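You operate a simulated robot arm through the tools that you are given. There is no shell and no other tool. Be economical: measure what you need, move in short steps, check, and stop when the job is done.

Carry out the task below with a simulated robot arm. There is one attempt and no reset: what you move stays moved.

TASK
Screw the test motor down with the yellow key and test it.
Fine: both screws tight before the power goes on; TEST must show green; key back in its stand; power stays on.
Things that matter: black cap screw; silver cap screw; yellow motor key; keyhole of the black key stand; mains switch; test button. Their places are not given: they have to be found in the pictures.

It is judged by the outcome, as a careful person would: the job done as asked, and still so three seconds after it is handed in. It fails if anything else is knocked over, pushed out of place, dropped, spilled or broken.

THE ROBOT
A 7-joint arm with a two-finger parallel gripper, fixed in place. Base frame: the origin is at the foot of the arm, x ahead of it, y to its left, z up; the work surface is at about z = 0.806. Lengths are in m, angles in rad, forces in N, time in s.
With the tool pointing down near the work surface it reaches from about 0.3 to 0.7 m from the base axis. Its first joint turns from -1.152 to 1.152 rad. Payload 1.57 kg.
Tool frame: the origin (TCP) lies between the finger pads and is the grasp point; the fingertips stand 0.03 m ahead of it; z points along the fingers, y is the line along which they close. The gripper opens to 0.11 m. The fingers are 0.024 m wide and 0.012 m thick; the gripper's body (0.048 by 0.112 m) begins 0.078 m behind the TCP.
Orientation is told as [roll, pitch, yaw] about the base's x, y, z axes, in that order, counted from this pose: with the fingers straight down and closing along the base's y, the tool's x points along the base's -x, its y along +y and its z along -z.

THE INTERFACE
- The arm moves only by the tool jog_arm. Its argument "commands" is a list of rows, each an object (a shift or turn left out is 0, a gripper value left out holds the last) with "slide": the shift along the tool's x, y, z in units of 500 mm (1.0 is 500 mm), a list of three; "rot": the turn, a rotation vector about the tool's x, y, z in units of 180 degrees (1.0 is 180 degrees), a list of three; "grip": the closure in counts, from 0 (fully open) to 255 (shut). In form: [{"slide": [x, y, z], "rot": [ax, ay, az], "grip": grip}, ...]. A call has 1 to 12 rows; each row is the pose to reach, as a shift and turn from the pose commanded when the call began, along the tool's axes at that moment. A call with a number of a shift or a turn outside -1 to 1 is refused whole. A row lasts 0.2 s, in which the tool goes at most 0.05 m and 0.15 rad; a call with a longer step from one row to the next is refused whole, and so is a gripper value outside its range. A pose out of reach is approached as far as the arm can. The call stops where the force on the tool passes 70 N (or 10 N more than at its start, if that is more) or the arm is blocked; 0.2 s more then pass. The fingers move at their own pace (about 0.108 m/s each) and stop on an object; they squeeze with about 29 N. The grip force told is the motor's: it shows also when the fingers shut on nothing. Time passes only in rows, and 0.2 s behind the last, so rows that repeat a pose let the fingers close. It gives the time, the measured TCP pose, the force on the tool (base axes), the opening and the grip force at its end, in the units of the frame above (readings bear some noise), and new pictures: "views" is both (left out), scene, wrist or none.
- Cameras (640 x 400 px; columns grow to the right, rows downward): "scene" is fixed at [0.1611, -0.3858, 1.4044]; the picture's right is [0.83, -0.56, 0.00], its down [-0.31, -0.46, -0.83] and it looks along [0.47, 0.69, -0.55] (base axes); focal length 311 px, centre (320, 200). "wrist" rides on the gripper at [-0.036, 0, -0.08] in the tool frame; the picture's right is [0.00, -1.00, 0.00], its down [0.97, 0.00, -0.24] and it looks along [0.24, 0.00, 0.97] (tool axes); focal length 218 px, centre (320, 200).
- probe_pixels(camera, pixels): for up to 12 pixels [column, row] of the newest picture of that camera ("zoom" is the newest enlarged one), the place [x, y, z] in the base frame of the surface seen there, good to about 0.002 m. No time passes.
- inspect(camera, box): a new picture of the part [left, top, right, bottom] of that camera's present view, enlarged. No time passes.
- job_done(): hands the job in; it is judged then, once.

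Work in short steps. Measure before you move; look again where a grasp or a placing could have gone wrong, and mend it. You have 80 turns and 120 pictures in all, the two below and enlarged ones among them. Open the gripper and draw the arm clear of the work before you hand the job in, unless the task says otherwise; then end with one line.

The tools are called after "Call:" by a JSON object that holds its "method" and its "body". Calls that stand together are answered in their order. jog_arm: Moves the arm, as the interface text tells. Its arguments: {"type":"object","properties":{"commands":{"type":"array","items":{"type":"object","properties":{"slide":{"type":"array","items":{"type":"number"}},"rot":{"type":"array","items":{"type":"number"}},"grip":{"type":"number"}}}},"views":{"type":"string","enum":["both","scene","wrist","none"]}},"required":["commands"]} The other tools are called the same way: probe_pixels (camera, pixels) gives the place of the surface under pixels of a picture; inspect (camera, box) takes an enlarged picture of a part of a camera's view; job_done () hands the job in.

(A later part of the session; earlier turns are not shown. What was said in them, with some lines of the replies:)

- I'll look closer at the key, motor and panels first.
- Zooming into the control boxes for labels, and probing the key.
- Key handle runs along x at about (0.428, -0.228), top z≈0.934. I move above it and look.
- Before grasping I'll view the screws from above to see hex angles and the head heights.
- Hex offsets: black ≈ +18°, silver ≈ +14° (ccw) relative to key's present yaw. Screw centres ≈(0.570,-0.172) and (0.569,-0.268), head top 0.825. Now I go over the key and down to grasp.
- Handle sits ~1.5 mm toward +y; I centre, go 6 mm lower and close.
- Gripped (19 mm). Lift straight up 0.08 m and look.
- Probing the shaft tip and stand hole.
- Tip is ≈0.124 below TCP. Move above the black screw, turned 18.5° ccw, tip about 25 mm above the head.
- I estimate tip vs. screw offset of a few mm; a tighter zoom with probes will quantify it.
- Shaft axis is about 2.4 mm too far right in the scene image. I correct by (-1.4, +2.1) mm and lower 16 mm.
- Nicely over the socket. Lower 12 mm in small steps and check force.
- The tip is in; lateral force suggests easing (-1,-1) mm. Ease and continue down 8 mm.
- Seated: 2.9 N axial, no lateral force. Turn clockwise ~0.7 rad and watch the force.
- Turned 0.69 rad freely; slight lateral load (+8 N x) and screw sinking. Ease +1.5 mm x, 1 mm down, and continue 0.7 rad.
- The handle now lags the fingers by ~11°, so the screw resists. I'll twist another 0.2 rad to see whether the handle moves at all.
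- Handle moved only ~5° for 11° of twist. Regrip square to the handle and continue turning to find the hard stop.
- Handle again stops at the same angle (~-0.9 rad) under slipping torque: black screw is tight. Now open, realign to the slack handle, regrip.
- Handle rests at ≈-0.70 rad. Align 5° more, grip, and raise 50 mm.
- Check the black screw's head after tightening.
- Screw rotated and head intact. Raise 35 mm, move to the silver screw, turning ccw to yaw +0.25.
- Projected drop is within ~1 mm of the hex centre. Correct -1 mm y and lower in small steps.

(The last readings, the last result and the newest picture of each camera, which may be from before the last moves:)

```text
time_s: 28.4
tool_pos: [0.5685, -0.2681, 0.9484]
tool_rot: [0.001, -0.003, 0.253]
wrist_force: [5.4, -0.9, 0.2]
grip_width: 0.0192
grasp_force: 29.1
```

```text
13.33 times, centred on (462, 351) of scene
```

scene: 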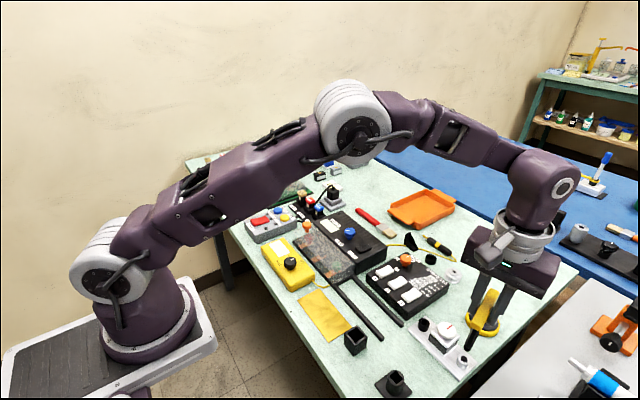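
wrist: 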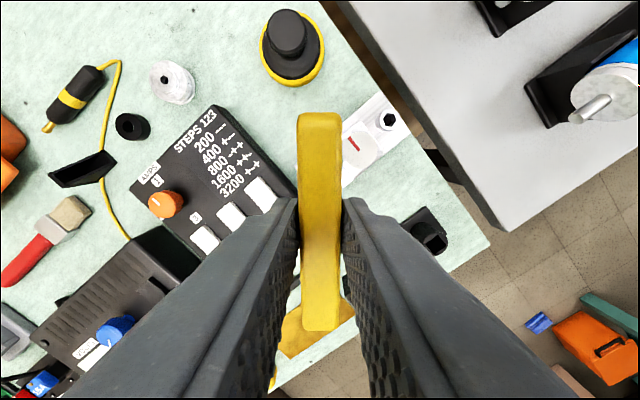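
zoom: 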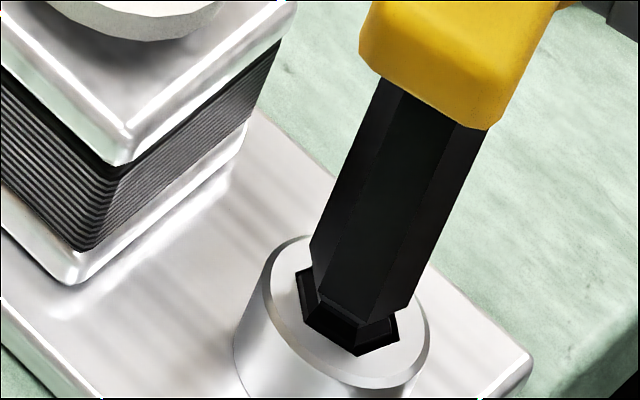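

Entered the socket. Ease +1 mm x and seat 9 mm further.

Call:
{"method": "jog_arm", "body": {"commands": [{"slide": [-0.002, -0.0005, 0]}, {"slide": [-0.002, -0.0005, 0.006]}, {"slide": [-0.002, -0.0005, 0.012]}, {"slide": [-0.002, -0.0005, 0.018]}, {"slide": [-0.002, -0.0005, 0.018]}], "views": "none"}}

Call:
{"method": "inspect", "body": {"camera": "scene", "box": [446, 336, 478, 366]}}

```text
time_s: 29.6
tool_pos: [0.5681, -0.2681, 0.9405]
tool_rot: [0.0, -0.001, 0.252]
wrist_force: [0.7, -1.3, 4.1]
grip_width: 0.0195
grasp_force: 28.7
```

```text
13.33 times, centred on (462, 351) of scene
```

zoom: 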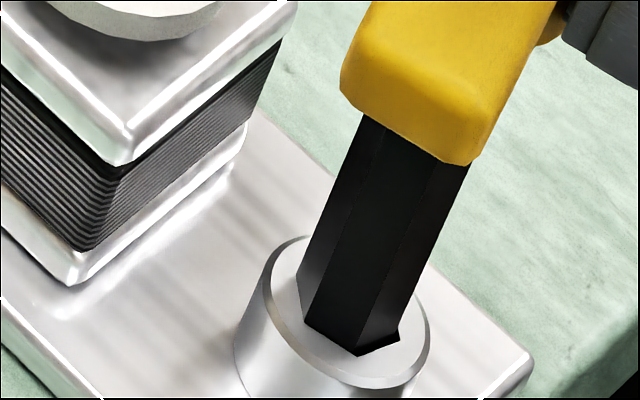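

Seated. Turn clockwise 1.25 rad with slight easing.

Call:
{"method": "jog_arm", "body": {"commands": [{"rot": [0, 0, 0.044], "slide": [-0.0004, 0, 0]}, {"rot": [0, 0, 0.088], "slide": [-0.0008, -0.0004, 0]}, {"rot": [0, 0, 0.132], "slide": [-0.0014, -0.0008, 0]}, {"rot": [0, 0, 0.176], "slide": [-0.002, -0.0012, 0]}, {"rot": [0, 0, 0.22], "slide": [-0.0026, -0.0016, 0.001]}, {"rot": [0, 0, 0.264], "slide": [-0.0026, -0.0016, 0.001]}, {"rot": [0, 0, 0.308], "slide": [-0.0026, -0.0016, 0.001]}, {"rot": [0, 0, 0.352], "slide": [-0.0026, -0.0016, 0.001]}, {"rot": [0, 0, 0.396], "slide": [-0.0026, -0.0016, 0.001]}, {"rot": [0, 0, 0.396], "slide": [-0.0026, -0.0016, 0.001]}], "views": "wrist"}}

Call:
{"method": "inspect", "body": {"camera": "scene", "box": [440, 310, 500, 366]}}

```text
time_s: 31.8
tool_pos: [0.5712, -0.2688, 0.9385]
tool_rot: [0.0, -0.002, -0.994]
wrist_force: [1.7, -5.9, 0.4]
grip_width: 0.0205
grasp_force: 28.7
```

wrist: 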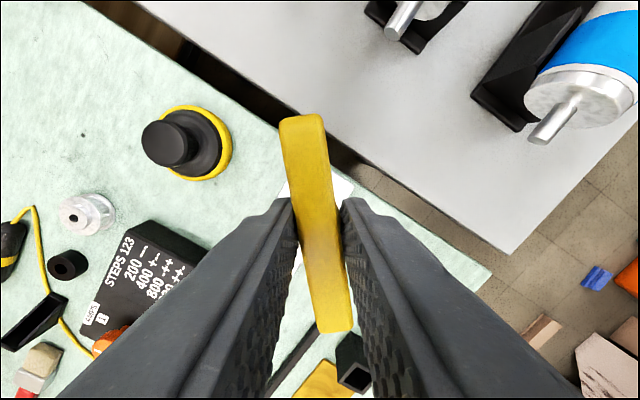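

```text
7.14 times, centred on (470, 338) of scene
```

zoom: 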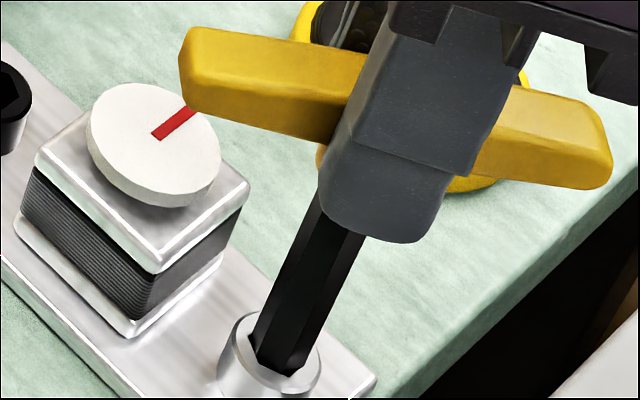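

Same resistance appears (9° lag). Twist 0.28 rad more to tighten firmly.

Call:
{"method": "jog_arm", "body": {"commands": [{"rot": [0, 0, 0.03]}, {"rot": [0, 0, 0.06]}, {"rot": [0, 0, 0.09]}, {"rot": [0, 0, 0.09]}, {"rot": [0, 0, 0.09]}], "views": "wrist"}}

```text
time_s: 33.0
tool_pos: [0.5701, -0.2661, 0.9381]
tool_rot: [0.001, -0.001, -1.277]
wrist_force: [-4.6, -1.2, 9.3]
grip_width: 0.0253
grasp_force: 29.6
```

wrist: 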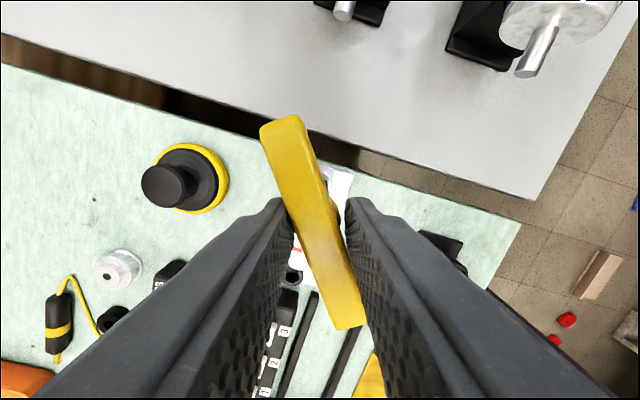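

Firm slip: silver screw tight. Release, realign to about yaw -0.77 and look.

Call:
{"method": "jog_arm", "body": {"commands": [{"grip": 110}, {"grip": 110}, {"rot": [0, 0, -0.04], "grip": 110}, {"rot": [0, 0, -0.08], "grip": 110}, {"rot": [0, 0, -0.12], "grip": 110}, {"rot": [0, 0, -0.16], "grip": 110}, {"rot": [0, 0, -0.16], "grip": 110}], "views": "wrist"}}

```text
time_s: 34.6
tool_pos: [0.5702, -0.2675, 0.9382]
tool_rot: [-0.001, 0.0, -0.773]
wrist_force: [0.4, -0.9, 0.3]
grip_width: 0.0625
grasp_force: 0.1
```

wrist: 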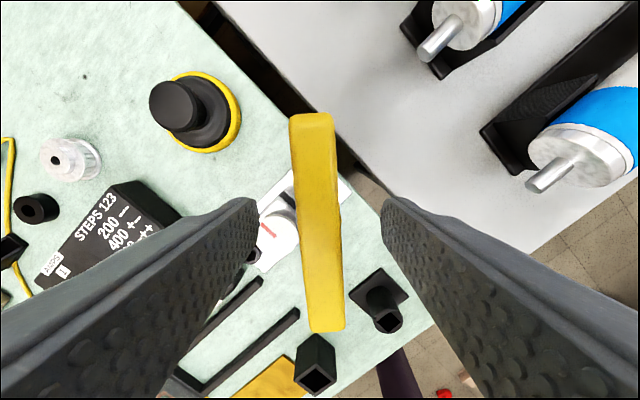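

Align 3° more, grip and lift out 85 mm.

Call:
{"method": "jog_arm", "body": {"commands": [{"rot": [0, 0, -0.018], "grip": 110}, {"rot": [0, 0, -0.018], "grip": 255}, {"rot": [0, 0, -0.018], "grip": 255}, {"rot": [0, 0, -0.018], "grip": 255}, {"rot": [0, 0, -0.018], "slide": [0, 0, -0.02]}, {"rot": [0, 0, -0.018], "slide": [0, 0, -0.04]}, {"rot": [0, 0, -0.018], "slide": [0, 0, -0.08]}, {"rot": [0, 0, -0.018], "slide": [0, 0, -0.12]}, {"rot": [0, 0, -0.018], "slide": [0, 0, -0.17]}, {"rot": [0, 0, -0.018], "slide": [0, 0, -0.17]}], "views": "scene"}}

Call:
{"method": "inspect", "body": {"camera": "scene", "box": [400, 290, 500, 380]}}

```text
time_s: 36.8
tool_pos: [0.5703, -0.2681, 1.0226]
tool_rot: [-0.001, 0.0, -0.715]
wrist_force: [-0.5, -0.1, -0.9]
grip_width: 0.0194
grasp_force: 29.0
```

scene: 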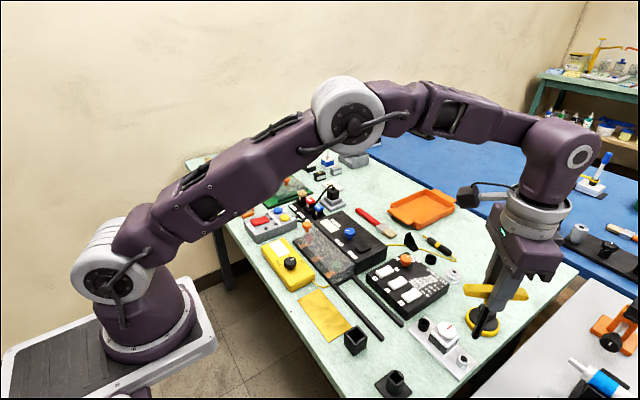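

```text
4.44 times, centred on (450, 335) of scene
```

zoom: 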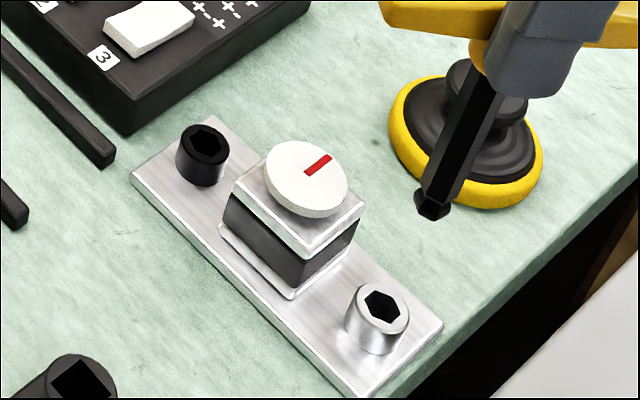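

Carry the key back above the stand, turning back to yaw 0.

Call:
{"method": "jog_arm", "body": {"commands": [{"slide": [0.05, -0.022, 0], "rot": [0, 0, -0.038]}, {"slide": [0.1, -0.044, 0], "rot": [0, 0, -0.076]}, {"slide": [0.15, -0.067, 0], "rot": [0, 0, -0.114]}, {"slide": [0.2, -0.089, 0], "rot": [0, 0, -0.152]}, {"slide": [0.25, -0.111, 0], "rot": [0, 0, -0.19]}, {"slide": [0.271, -0.1206, 0], "rot": [0, 0, -0.228]}, {"slide": [0.271, -0.1206, 0.04], "rot": [0, 0, -0.228]}, {"slide": [0.271, -0.1206, 0.04], "rot": [0, 0, -0.228]}], "views": "wrist"}}

Call:
{"method": "inspect", "body": {"camera": "scene", "box": [375, 340, 425, 400]}}

```text
time_s: 38.6
tool_pos: [0.4288, -0.2227, 1.0026]
tool_rot: [0.001, 0.0, 0.002]
wrist_force: [-0.5, 0.5, -1.2]
grip_width: 0.0193
grasp_force: 29.4
```

wrist: 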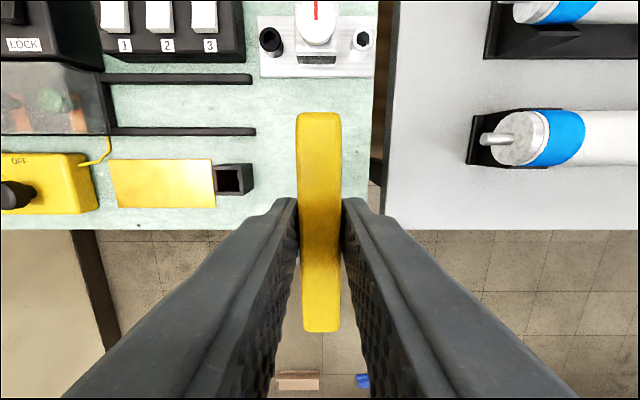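

```text
6.67 times, centred on (400, 370) of scene
```

zoom: 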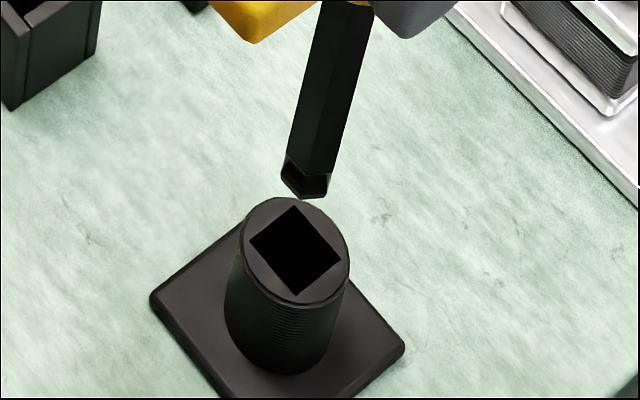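

Tip needs about +2–3 mm in x. Correct and lower to just above the rim, then look.

Call:
{"method": "jog_arm", "body": {"commands": [{"slide": [-0.005, 0, 0.02]}, {"slide": [-0.005, 0, 0.04]}, {"slide": [-0.005, 0, 0.056]}, {"slide": [-0.005, 0, 0.056]}], "views": "none"}}

Call:
{"method": "inspect", "body": {"camera": "scene", "box": [382, 362, 412, 390]}}

```text
time_s: 39.6
tool_pos: [0.4298, -0.2239, 0.9752]
tool_rot: [0.0, 0.0, 0.001]
wrist_force: [0.2, 0.8, -1.2]
grip_width: 0.0194
grasp_force: 29.0
```

```text
14.29 times, centred on (397, 376) of scene
```

zoom: 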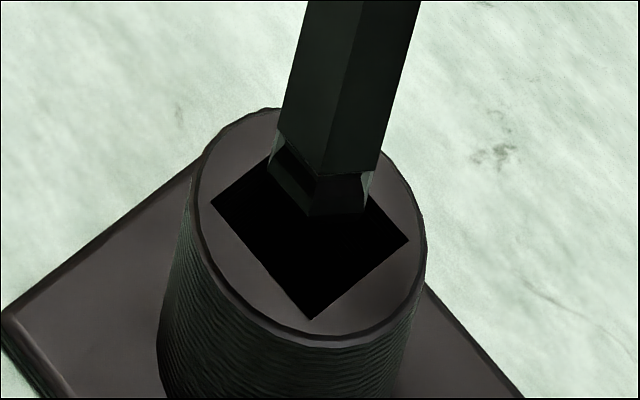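

Tip is nearly centred over the hole; nudge ~1 mm and lower 14 mm.

Call:
{"method": "jog_arm", "body": {"commands": [{"slide": [-0.0014, 0.0018, 0.004]}, {"slide": [-0.0014, 0.0018, 0.012]}, {"slide": [-0.0014, 0.0018, 0.02]}, {"slide": [-0.0014, 0.0018, 0.028]}, {"slide": [-0.0014, 0.0018, 0.028]}], "views": "none"}}

Call:
{"method": "inspect", "body": {"camera": "scene", "box": [382, 362, 412, 390]}}

```text
time_s: 40.8
tool_pos: [0.4312, -0.2231, 0.9617]
tool_rot: [-0.001, -0.001, 0.0]
wrist_force: [-0.9, -0.5, -0.7]
grip_width: 0.0193
grasp_force: 28.7
```

```text
14.29 times, centred on (397, 376) of scene
```

zoom: 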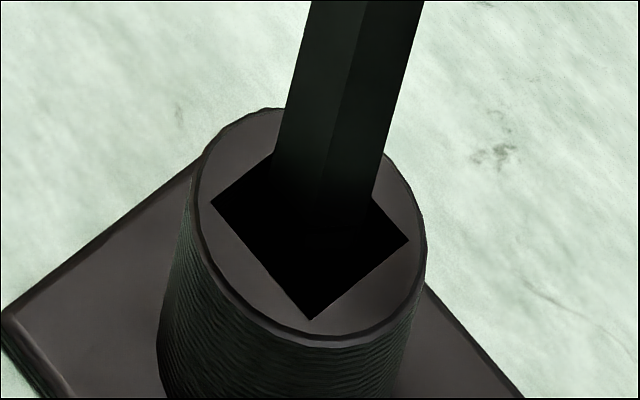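

Inside freely. Lower the remaining 24 mm.

Call:
{"method": "jog_arm", "body": {"commands": [{"slide": [0, 0, 0.012]}, {"slide": [0, 0, 0.024]}, {"slide": [0, 0, 0.034]}, {"slide": [0, 0, 0.042]}, {"slide": [0, 0, 0.048]}, {"slide": [0, 0, 0.048]}], "views": "none"}}

Call:
{"method": "inspect", "body": {"camera": "scene", "box": [370, 310, 480, 400]}}

```text
time_s: 42.2
tool_pos: [0.431, -0.2228, 0.9382]
tool_rot: [0.0, -0.001, 0.0]
wrist_force: [-0.3, -2.9, 0.4]
grip_width: 0.0194
grasp_force: 29.1
```

```text
4.44 times, centred on (425, 355) of scene
```

zoom: 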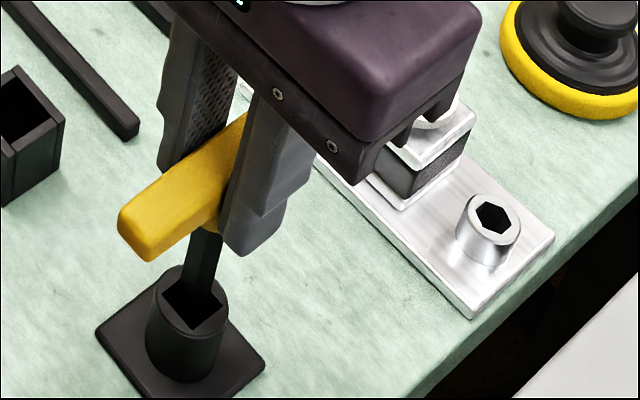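

Handle sits a few mm above its original height; lower gently 4 mm more.

Call:
{"method": "jog_arm", "body": {"commands": [{"slide": [0, -0.001, 0.003]}, {"slide": [0, -0.001, 0.006]}, {"slide": [0, -0.001, 0.008]}, {"slide": [0, -0.001, 0.008]}], "views": "none"}}

Call:
{"method": "inspect", "body": {"camera": "scene", "box": [370, 310, 480, 400]}}

```text
time_s: 43.2
tool_pos: [0.4317, -0.224, 0.9352]
tool_rot: [-0.001, -0.002, 0.0]
wrist_force: [-2.2, 0.1, 18.3]
grip_width: 0.0192
grasp_force: 29.0
```

```text
4.44 times, centred on (425, 355) of scene
```

zoom: 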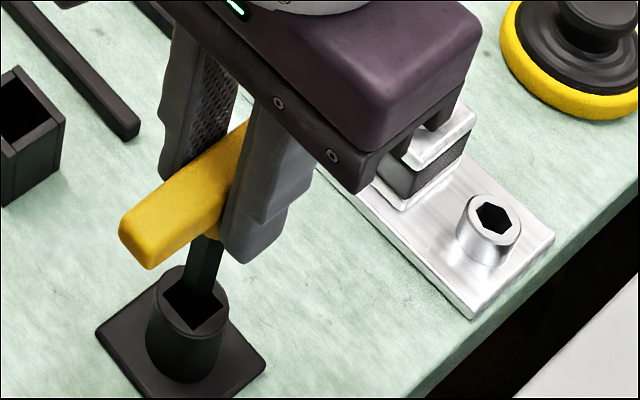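

Bottomed (18 N). Ease 1 mm, open, and rise clear.

Call:
{"method": "jog_arm", "body": {"commands": [{"slide": [0, 0, -0.002]}, {"slide": [0, 0, -0.002], "grip": 60}, {"slide": [0, 0, -0.002], "grip": 60}, {"slide": [0, 0, -0.002], "grip": 60}, {"slide": [0, 0, -0.06]}, {"slide": [0, 0, -0.15]}, {"slide": [0, 0, -0.24]}, {"slide": [0, 0, -0.24]}]}}

Call:
{"method": "inspect", "body": {"camera": "scene", "box": [370, 310, 480, 400]}}

```text
time_s: 45.0
tool_pos: [0.431, -0.2235, 1.0552]
tool_rot: [0.0, 0.0, -0.001]
wrist_force: [-0.5, -0.5, -0.8]
grip_width: 0.0841
grasp_force: 0.0
```

scene: 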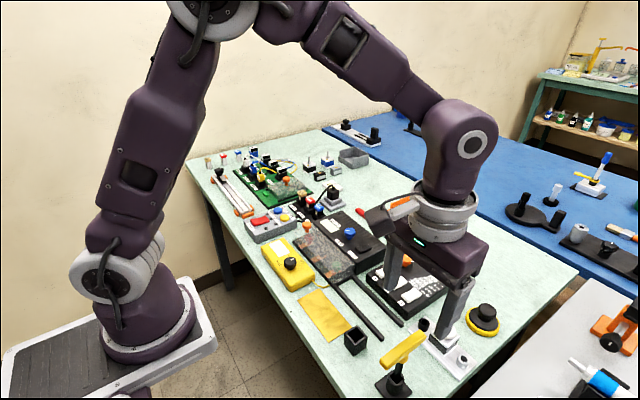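
wrist: 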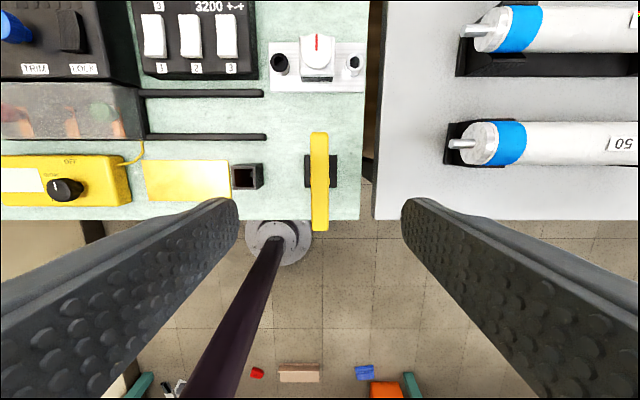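

```text
4.44 times, centred on (425, 355) of scene
```

zoom: 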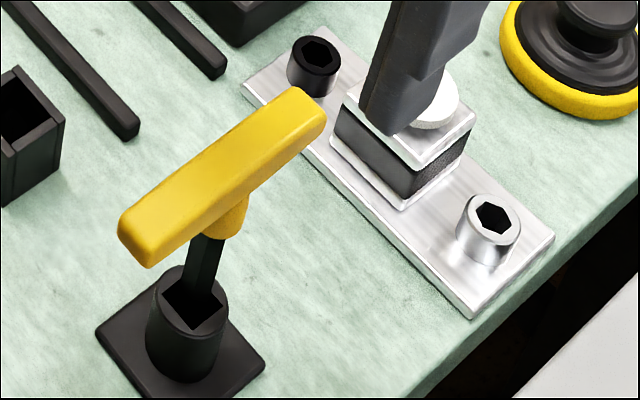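

Call:
{"method": "probe_pixels", "body": {"camera": "wrist", "pixels": [[320, 137], [320, 180], [320, 225]]}}

Call:
{"method": "inspect", "body": {"camera": "wrist", "box": [280, 110, 360, 240]}}

Call:
{"method": "probe_pixels", "body": {"camera": "scene", "pixels": [[385, 361], [402, 349], [420, 336], [266, 220], [283, 210.5], [281, 218], [259, 223], [273, 218], [289, 210], [254, 220], [280, 225]]}}

```text
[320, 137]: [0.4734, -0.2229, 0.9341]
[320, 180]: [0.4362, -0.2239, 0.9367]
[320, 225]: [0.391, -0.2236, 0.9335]
```

```text
3.08 times, centred on (320, 175) of wrist
```

zoom: 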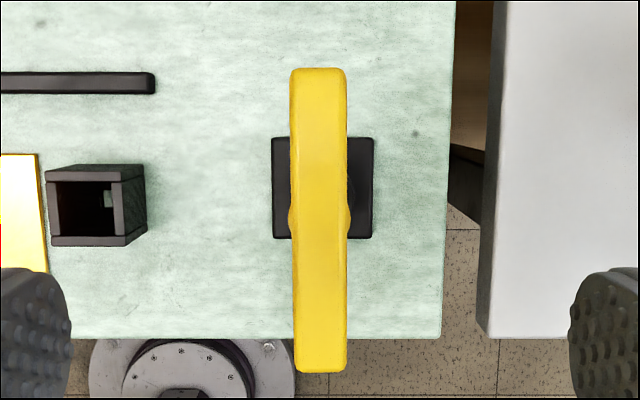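

```text
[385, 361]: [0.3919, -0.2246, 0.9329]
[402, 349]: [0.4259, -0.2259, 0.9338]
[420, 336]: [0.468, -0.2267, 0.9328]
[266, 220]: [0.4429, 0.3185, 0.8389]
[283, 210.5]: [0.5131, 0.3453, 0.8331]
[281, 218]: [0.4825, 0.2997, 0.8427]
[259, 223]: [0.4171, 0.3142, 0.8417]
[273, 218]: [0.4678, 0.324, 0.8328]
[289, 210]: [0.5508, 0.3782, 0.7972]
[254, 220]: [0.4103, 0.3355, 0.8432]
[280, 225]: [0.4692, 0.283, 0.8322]
```

Key is back at its original height. Close the gripper and move over toward the power box for a closer look.

Call:
{"method": "jog_arm", "body": {"commands": [{"slide": [-0.01, 0.09, 0], "grip": 255}, {"slide": [-0.02, 0.18, 0]}, {"slide": [-0.03, 0.27, 0]}, {"slide": [-0.04, 0.36, 0]}, {"slide": [-0.05, 0.45, 0]}, {"slide": [-0.06, 0.54, 0]}, {"slide": [-0.07, 0.63, 0]}, {"slide": [-0.08, 0.72, 0]}, {"slide": [-0.09, 0.81, 0]}, {"slide": [-0.1, 0.9, 0]}, {"slide": [-0.11, 0.99, 0]}, {"slide": [-0.11, 0.99, 0]}]}}

Call:
{"method": "inspect", "body": {"camera": "scene", "box": [235, 190, 315, 250]}}

```text
time_s: 47.6
tool_pos: [0.4843, 0.2676, 1.0552]
tool_rot: [0.0, 0.0, -0.001]
wrist_force: [0.4, 1.0, 0.0]
grip_width: 0.0001
grasp_force: 21.0
```

scene: 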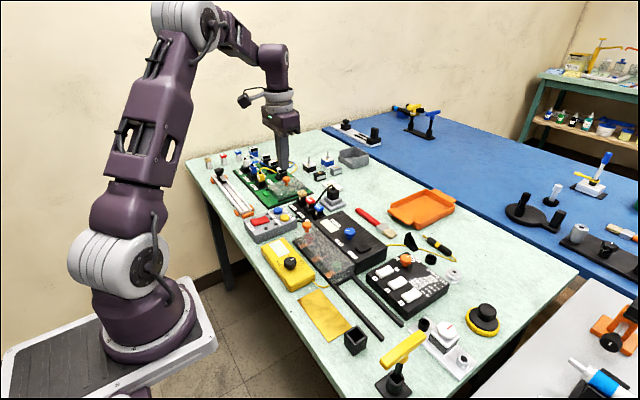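
wrist: 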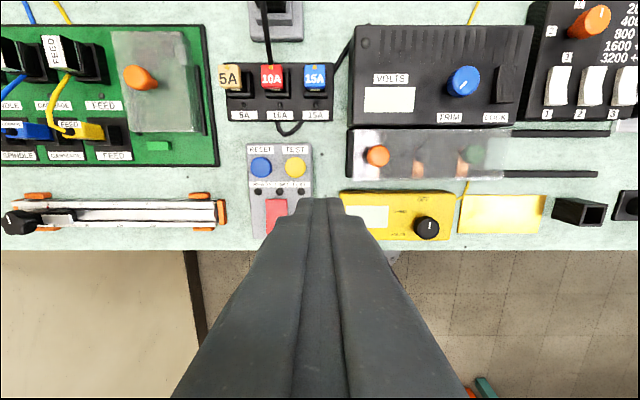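

```text
6.67 times, centred on (275, 220) of scene
```

zoom: 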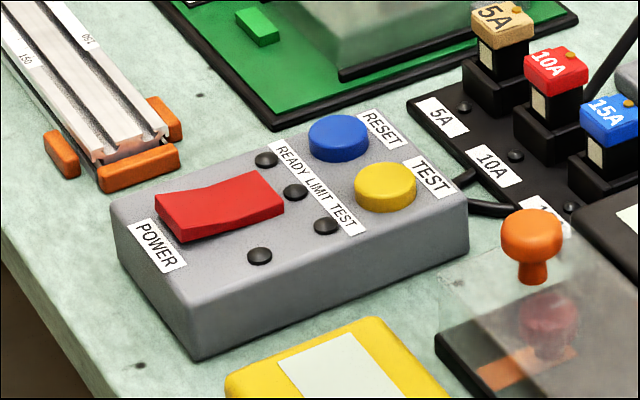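

Probing the rocker's profile.

Call:
{"method": "inspect", "body": {"camera": "scene", "box": [250, 205, 276, 225]}}

Call:
{"method": "probe_pixels", "body": {"camera": "scene", "pixels": [[256, 221], [258, 219.5], [260, 218.5], [262, 218], [264, 217], [266, 216], [268, 215], [270, 214], [269, 220], [262, 225], [283, 210.5], [282, 218]]}}

Call:
{"method": "inspect", "body": {"camera": "wrist", "box": [240, 135, 330, 245]}}

```text
16.00 times, centred on (263, 215) of scene
```

zoom: 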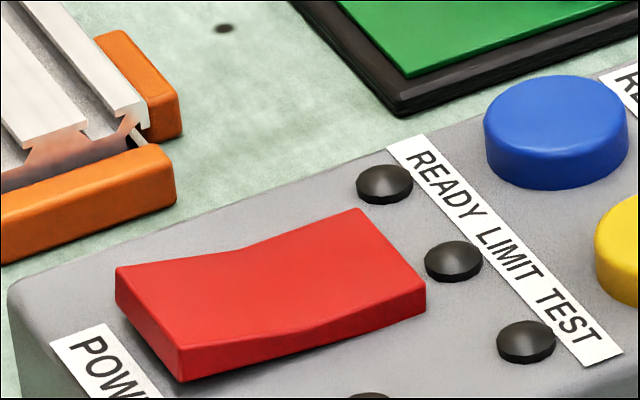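

```text
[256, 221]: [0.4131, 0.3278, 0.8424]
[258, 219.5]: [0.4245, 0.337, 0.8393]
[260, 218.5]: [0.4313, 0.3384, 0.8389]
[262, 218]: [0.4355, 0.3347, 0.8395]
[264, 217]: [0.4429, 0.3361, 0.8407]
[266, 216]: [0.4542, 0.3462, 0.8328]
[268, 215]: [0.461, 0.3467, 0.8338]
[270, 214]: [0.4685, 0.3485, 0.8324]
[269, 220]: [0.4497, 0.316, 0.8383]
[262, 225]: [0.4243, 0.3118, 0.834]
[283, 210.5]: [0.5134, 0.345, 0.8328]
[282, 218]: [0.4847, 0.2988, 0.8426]
```

```text
3.64 times, centred on (285, 190) of wrist
```

zoom: 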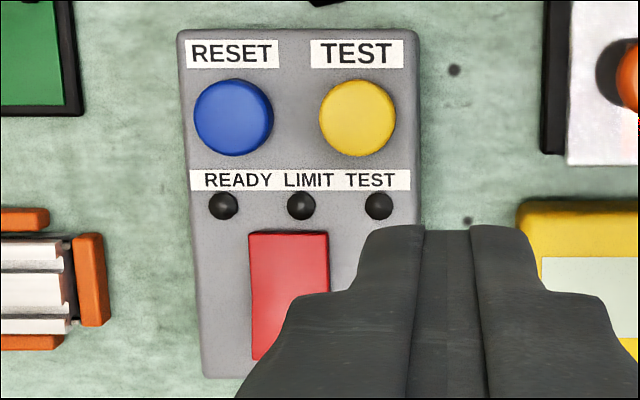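

The rocker's near (POWER-label) end stands higher, so I'll press there at about (0.414, 0.325). First hover above it.

Call:
{"method": "jog_arm", "body": {"commands": [{"slide": [0.07, 0.055, 0.04]}, {"slide": [0.142, 0.11, 0.08]}, {"slide": [0.142, 0.11, 0.16]}, {"slide": [0.142, 0.11, 0.24]}, {"slide": [0.142, 0.11, 0.3]}, {"slide": [0.142, 0.11, 0.32]}, {"slide": [0.142, 0.11, 0.32]}], "views": "none"}}

Call:
{"method": "inspect", "body": {"camera": "scene", "box": [235, 180, 315, 240]}}

Call:
{"method": "probe_pixels", "body": {"camera": "zoom", "pixels": [[200, 150], [180, 170], [220, 170], [200, 190], [200, 200]]}}

```text
time_s: 49.2
tool_pos: [0.4138, 0.3247, 0.8942]
tool_rot: [-0.002, 0.0, 0.001]
wrist_force: [0.2, 0.2, -0.2]
grip_width: 0.0
grasp_force: 21.4
```

```text
6.67 times, centred on (275, 210) of scene
```

zoom: 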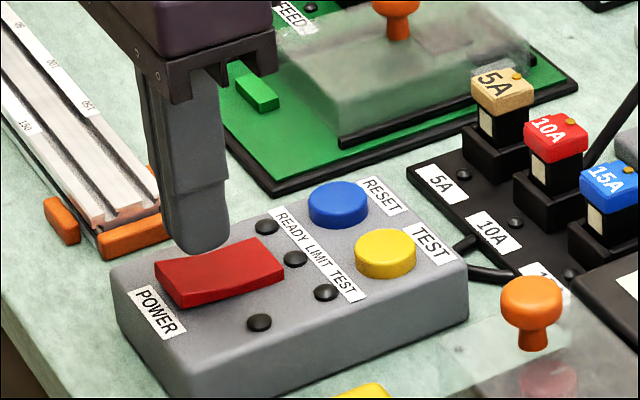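

```text
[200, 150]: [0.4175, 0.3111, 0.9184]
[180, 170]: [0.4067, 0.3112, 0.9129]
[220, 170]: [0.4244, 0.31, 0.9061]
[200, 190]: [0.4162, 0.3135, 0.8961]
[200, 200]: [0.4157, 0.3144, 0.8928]
```

Hovering right over the near end. Press down in steps.

Call:
{"method": "jog_arm", "body": {"commands": [{"slide": [0, 0, 0.02]}, {"slide": [0, 0, 0.036]}, {"slide": [0, 0, 0.044]}, {"slide": [0, 0, 0.05]}, {"slide": [0, 0, 0.054]}, {"slide": [0, 0, 0.054]}], "views": "none"}}

Call:
{"method": "inspect", "body": {"camera": "scene", "box": [235, 190, 315, 250]}}

```text
time_s: 50.2
tool_pos: [0.4158, 0.3259, 0.8747]
tool_rot: [0.0, -0.001, 0.0]
wrist_force: [-6.8, -7.4, 19.5]
grip_width: 0.0
grasp_force: 21.1
stopped in row 4: the force on the tool passed its limit (the readings are from after the stop); the commanded pose is now the measured one
```

```text
6.67 times, centred on (275, 220) of scene
```

zoom: 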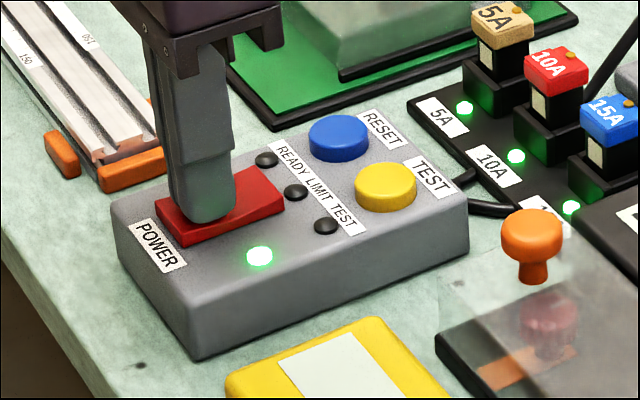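

Power is on (green lamps). Raise clear and look at READY/LIMIT/TEST lamps and the button centre.

Call:
{"method": "jog_arm", "body": {"commands": [{"slide": [0, 0, -0.02]}, {"slide": [0, 0, -0.06]}, {"slide": [0, 0, -0.08]}, {"slide": [0, 0, -0.08]}], "views": "scene"}}

Call:
{"method": "inspect", "body": {"camera": "scene", "box": [235, 190, 315, 250]}}

Call:
{"method": "probe_pixels", "body": {"camera": "zoom", "pixels": [[385, 178], [360, 178], [410, 178], [385, 168], [385, 190], [190, 215], [265, 200]]}}

```text
time_s: 51.2
tool_pos: [0.4155, 0.326, 0.9126]
tool_rot: [0.001, -0.003, 0.0]
wrist_force: [0.1, 0.8, -0.5]
grip_width: 0.0001
grasp_force: 21.3
```

scene: 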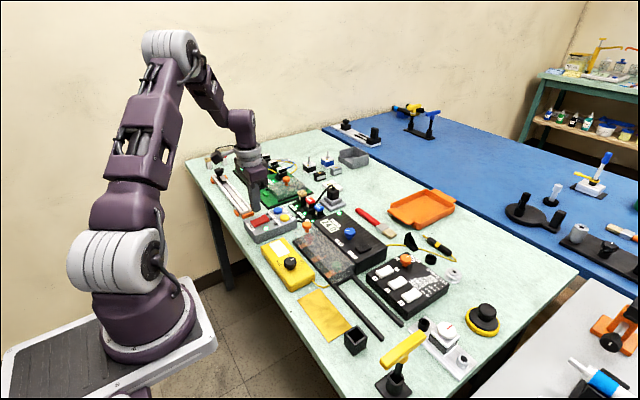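

```text
6.67 times, centred on (275, 220) of scene
```

zoom: 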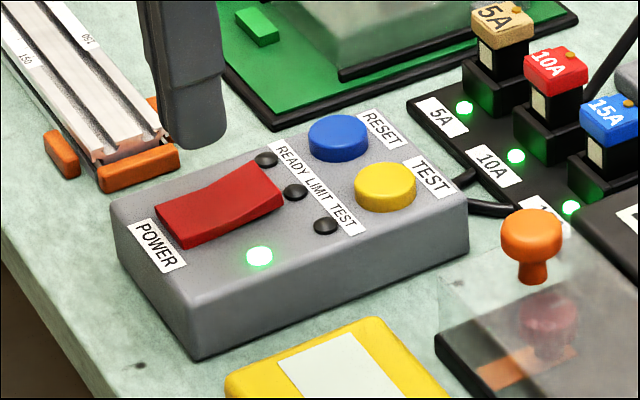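

```text
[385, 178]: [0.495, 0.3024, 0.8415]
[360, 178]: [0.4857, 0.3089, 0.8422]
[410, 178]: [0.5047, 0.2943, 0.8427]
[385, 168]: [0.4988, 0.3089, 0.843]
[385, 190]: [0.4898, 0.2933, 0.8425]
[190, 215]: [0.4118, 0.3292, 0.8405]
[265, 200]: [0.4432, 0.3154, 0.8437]
```

Power latched. TEST button centre ≈(0.494, 0.3015, 0.842). Move above it at tip height ~0.86.

Call:
{"method": "jog_arm", "body": {"commands": [{"slide": [-0.08, -0.025, 0]}, {"slide": [-0.156, -0.049, 0]}, {"slide": [-0.156, -0.049, 0.046]}, {"slide": [-0.156, -0.049, 0.046]}], "views": "none"}}

Call:
{"method": "inspect", "body": {"camera": "scene", "box": [235, 190, 315, 250]}}

```text
time_s: 52.2
tool_pos: [0.4933, 0.302, 0.8907]
tool_rot: [0.002, -0.001, -0.001]
wrist_force: [-0.5, -0.1, -0.8]
grip_width: 0.0
grasp_force: 20.9
```

```text
6.67 times, centred on (275, 220) of scene
```

zoom: 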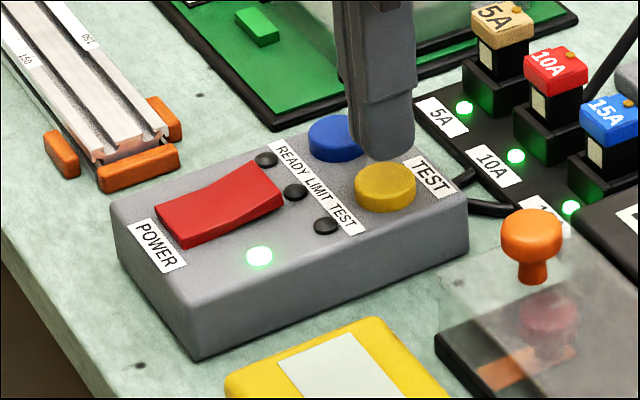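

Press the TEST button gently.

Call:
{"method": "jog_arm", "body": {"commands": [{"slide": [0, 0, 0.02]}, {"slide": [0, 0, 0.034]}, {"slide": [0, 0, 0.039]}, {"slide": [0, 0, 0.042]}, {"slide": [0, 0, 0.045]}, {"slide": [0, 0, 0.045]}], "views": "none"}}

Call:
{"method": "inspect", "body": {"camera": "scene", "box": [235, 190, 315, 250]}}

```text
time_s: 53.6
tool_pos: [0.4931, 0.301, 0.8679]
tool_rot: [0.0, -0.002, 0.002]
wrist_force: [-3.9, 1.9, 7.8]
grip_width: 0.0
grasp_force: 21.1
```

```text
6.67 times, centred on (275, 220) of scene
```

zoom: 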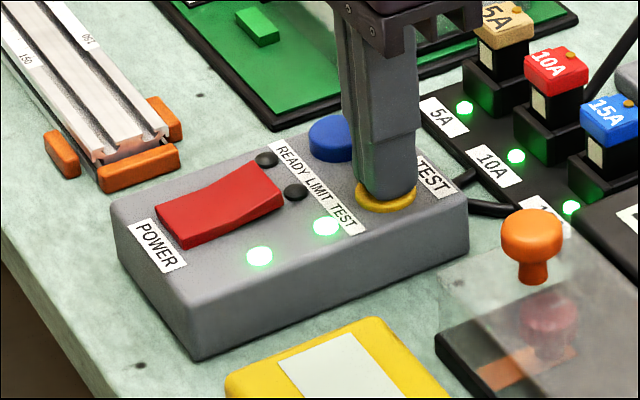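

TEST lamp is green. Release, rise clear, open the gripper, and check that it stays.

Call:
{"method": "jog_arm", "body": {"commands": [{"slide": [0, 0, -0.03]}, {"slide": [0, 0, -0.1]}, {"slide": [0, 0, -0.2]}, {"slide": [0, 0, -0.3]}, {"slide": [0, 0, -0.38]}, {"slide": [0, 0, -0.4], "grip": 0}, {"slide": [0, 0, -0.4], "grip": 0}, {"slide": [0, 0, -0.4], "grip": 0}, {"slide": [0, 0, -0.4], "grip": 0}]}}

Call:
{"method": "inspect", "body": {"camera": "scene", "box": [235, 190, 315, 250]}}

Call:
{"method": "inspect", "body": {"camera": "scene", "box": [370, 310, 480, 400]}}

```text
time_s: 55.6
tool_pos: [0.4937, 0.3019, 1.0686]
tool_rot: [0.002, -0.001, 0.0]
wrist_force: [-0.2, 0.4, 0.1]
grip_width: 0.1101
grasp_force: 0.2
```

scene: 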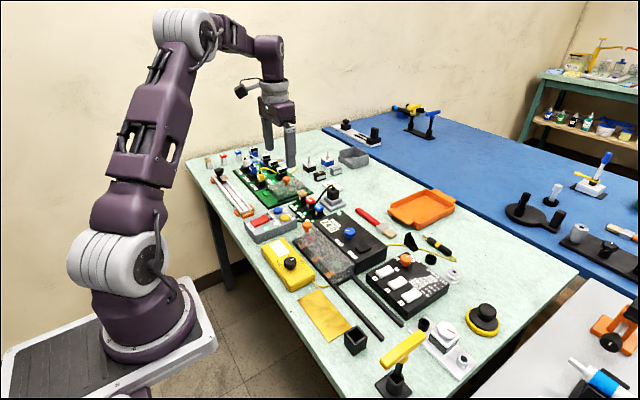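
wrist: 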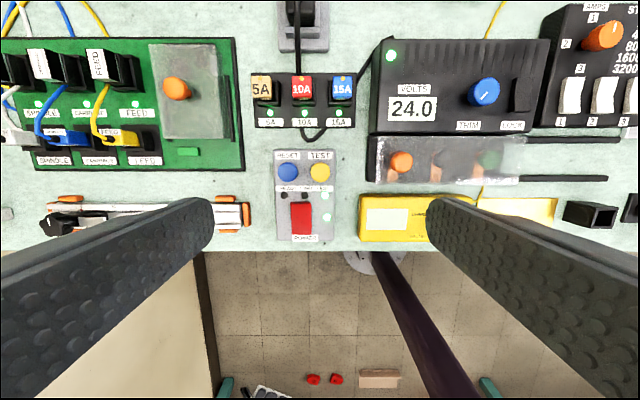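

```text
6.67 times, centred on (275, 220) of scene
```

zoom: 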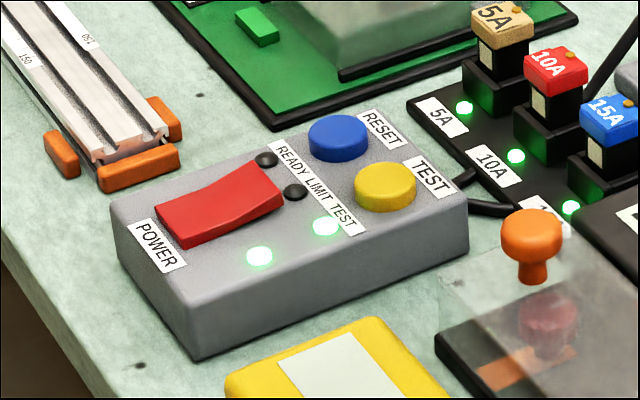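

```text
4.44 times, centred on (425, 355) of scene
```

zoom: 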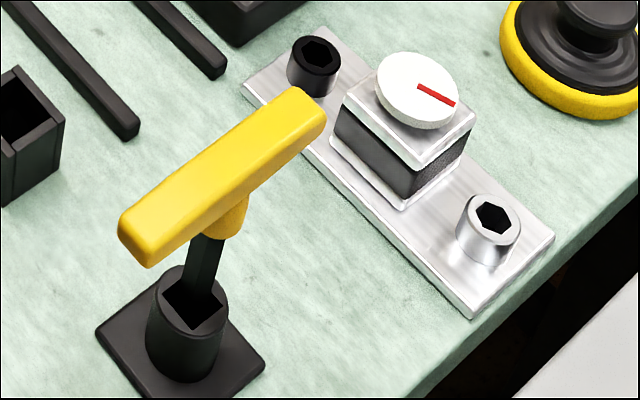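

The TEST lamp is still green, the motor has turned, power is on, and the key is in its stand. The arm is clear with the gripper open, so I'm handing the job in.

Call:
{"method": "job_done", "body": {}}

```text
The job is handed in.
```

I tightened both screws with the yellow key before switching the power on; TEST shows green, the key is back in its stand, and the power is still on.
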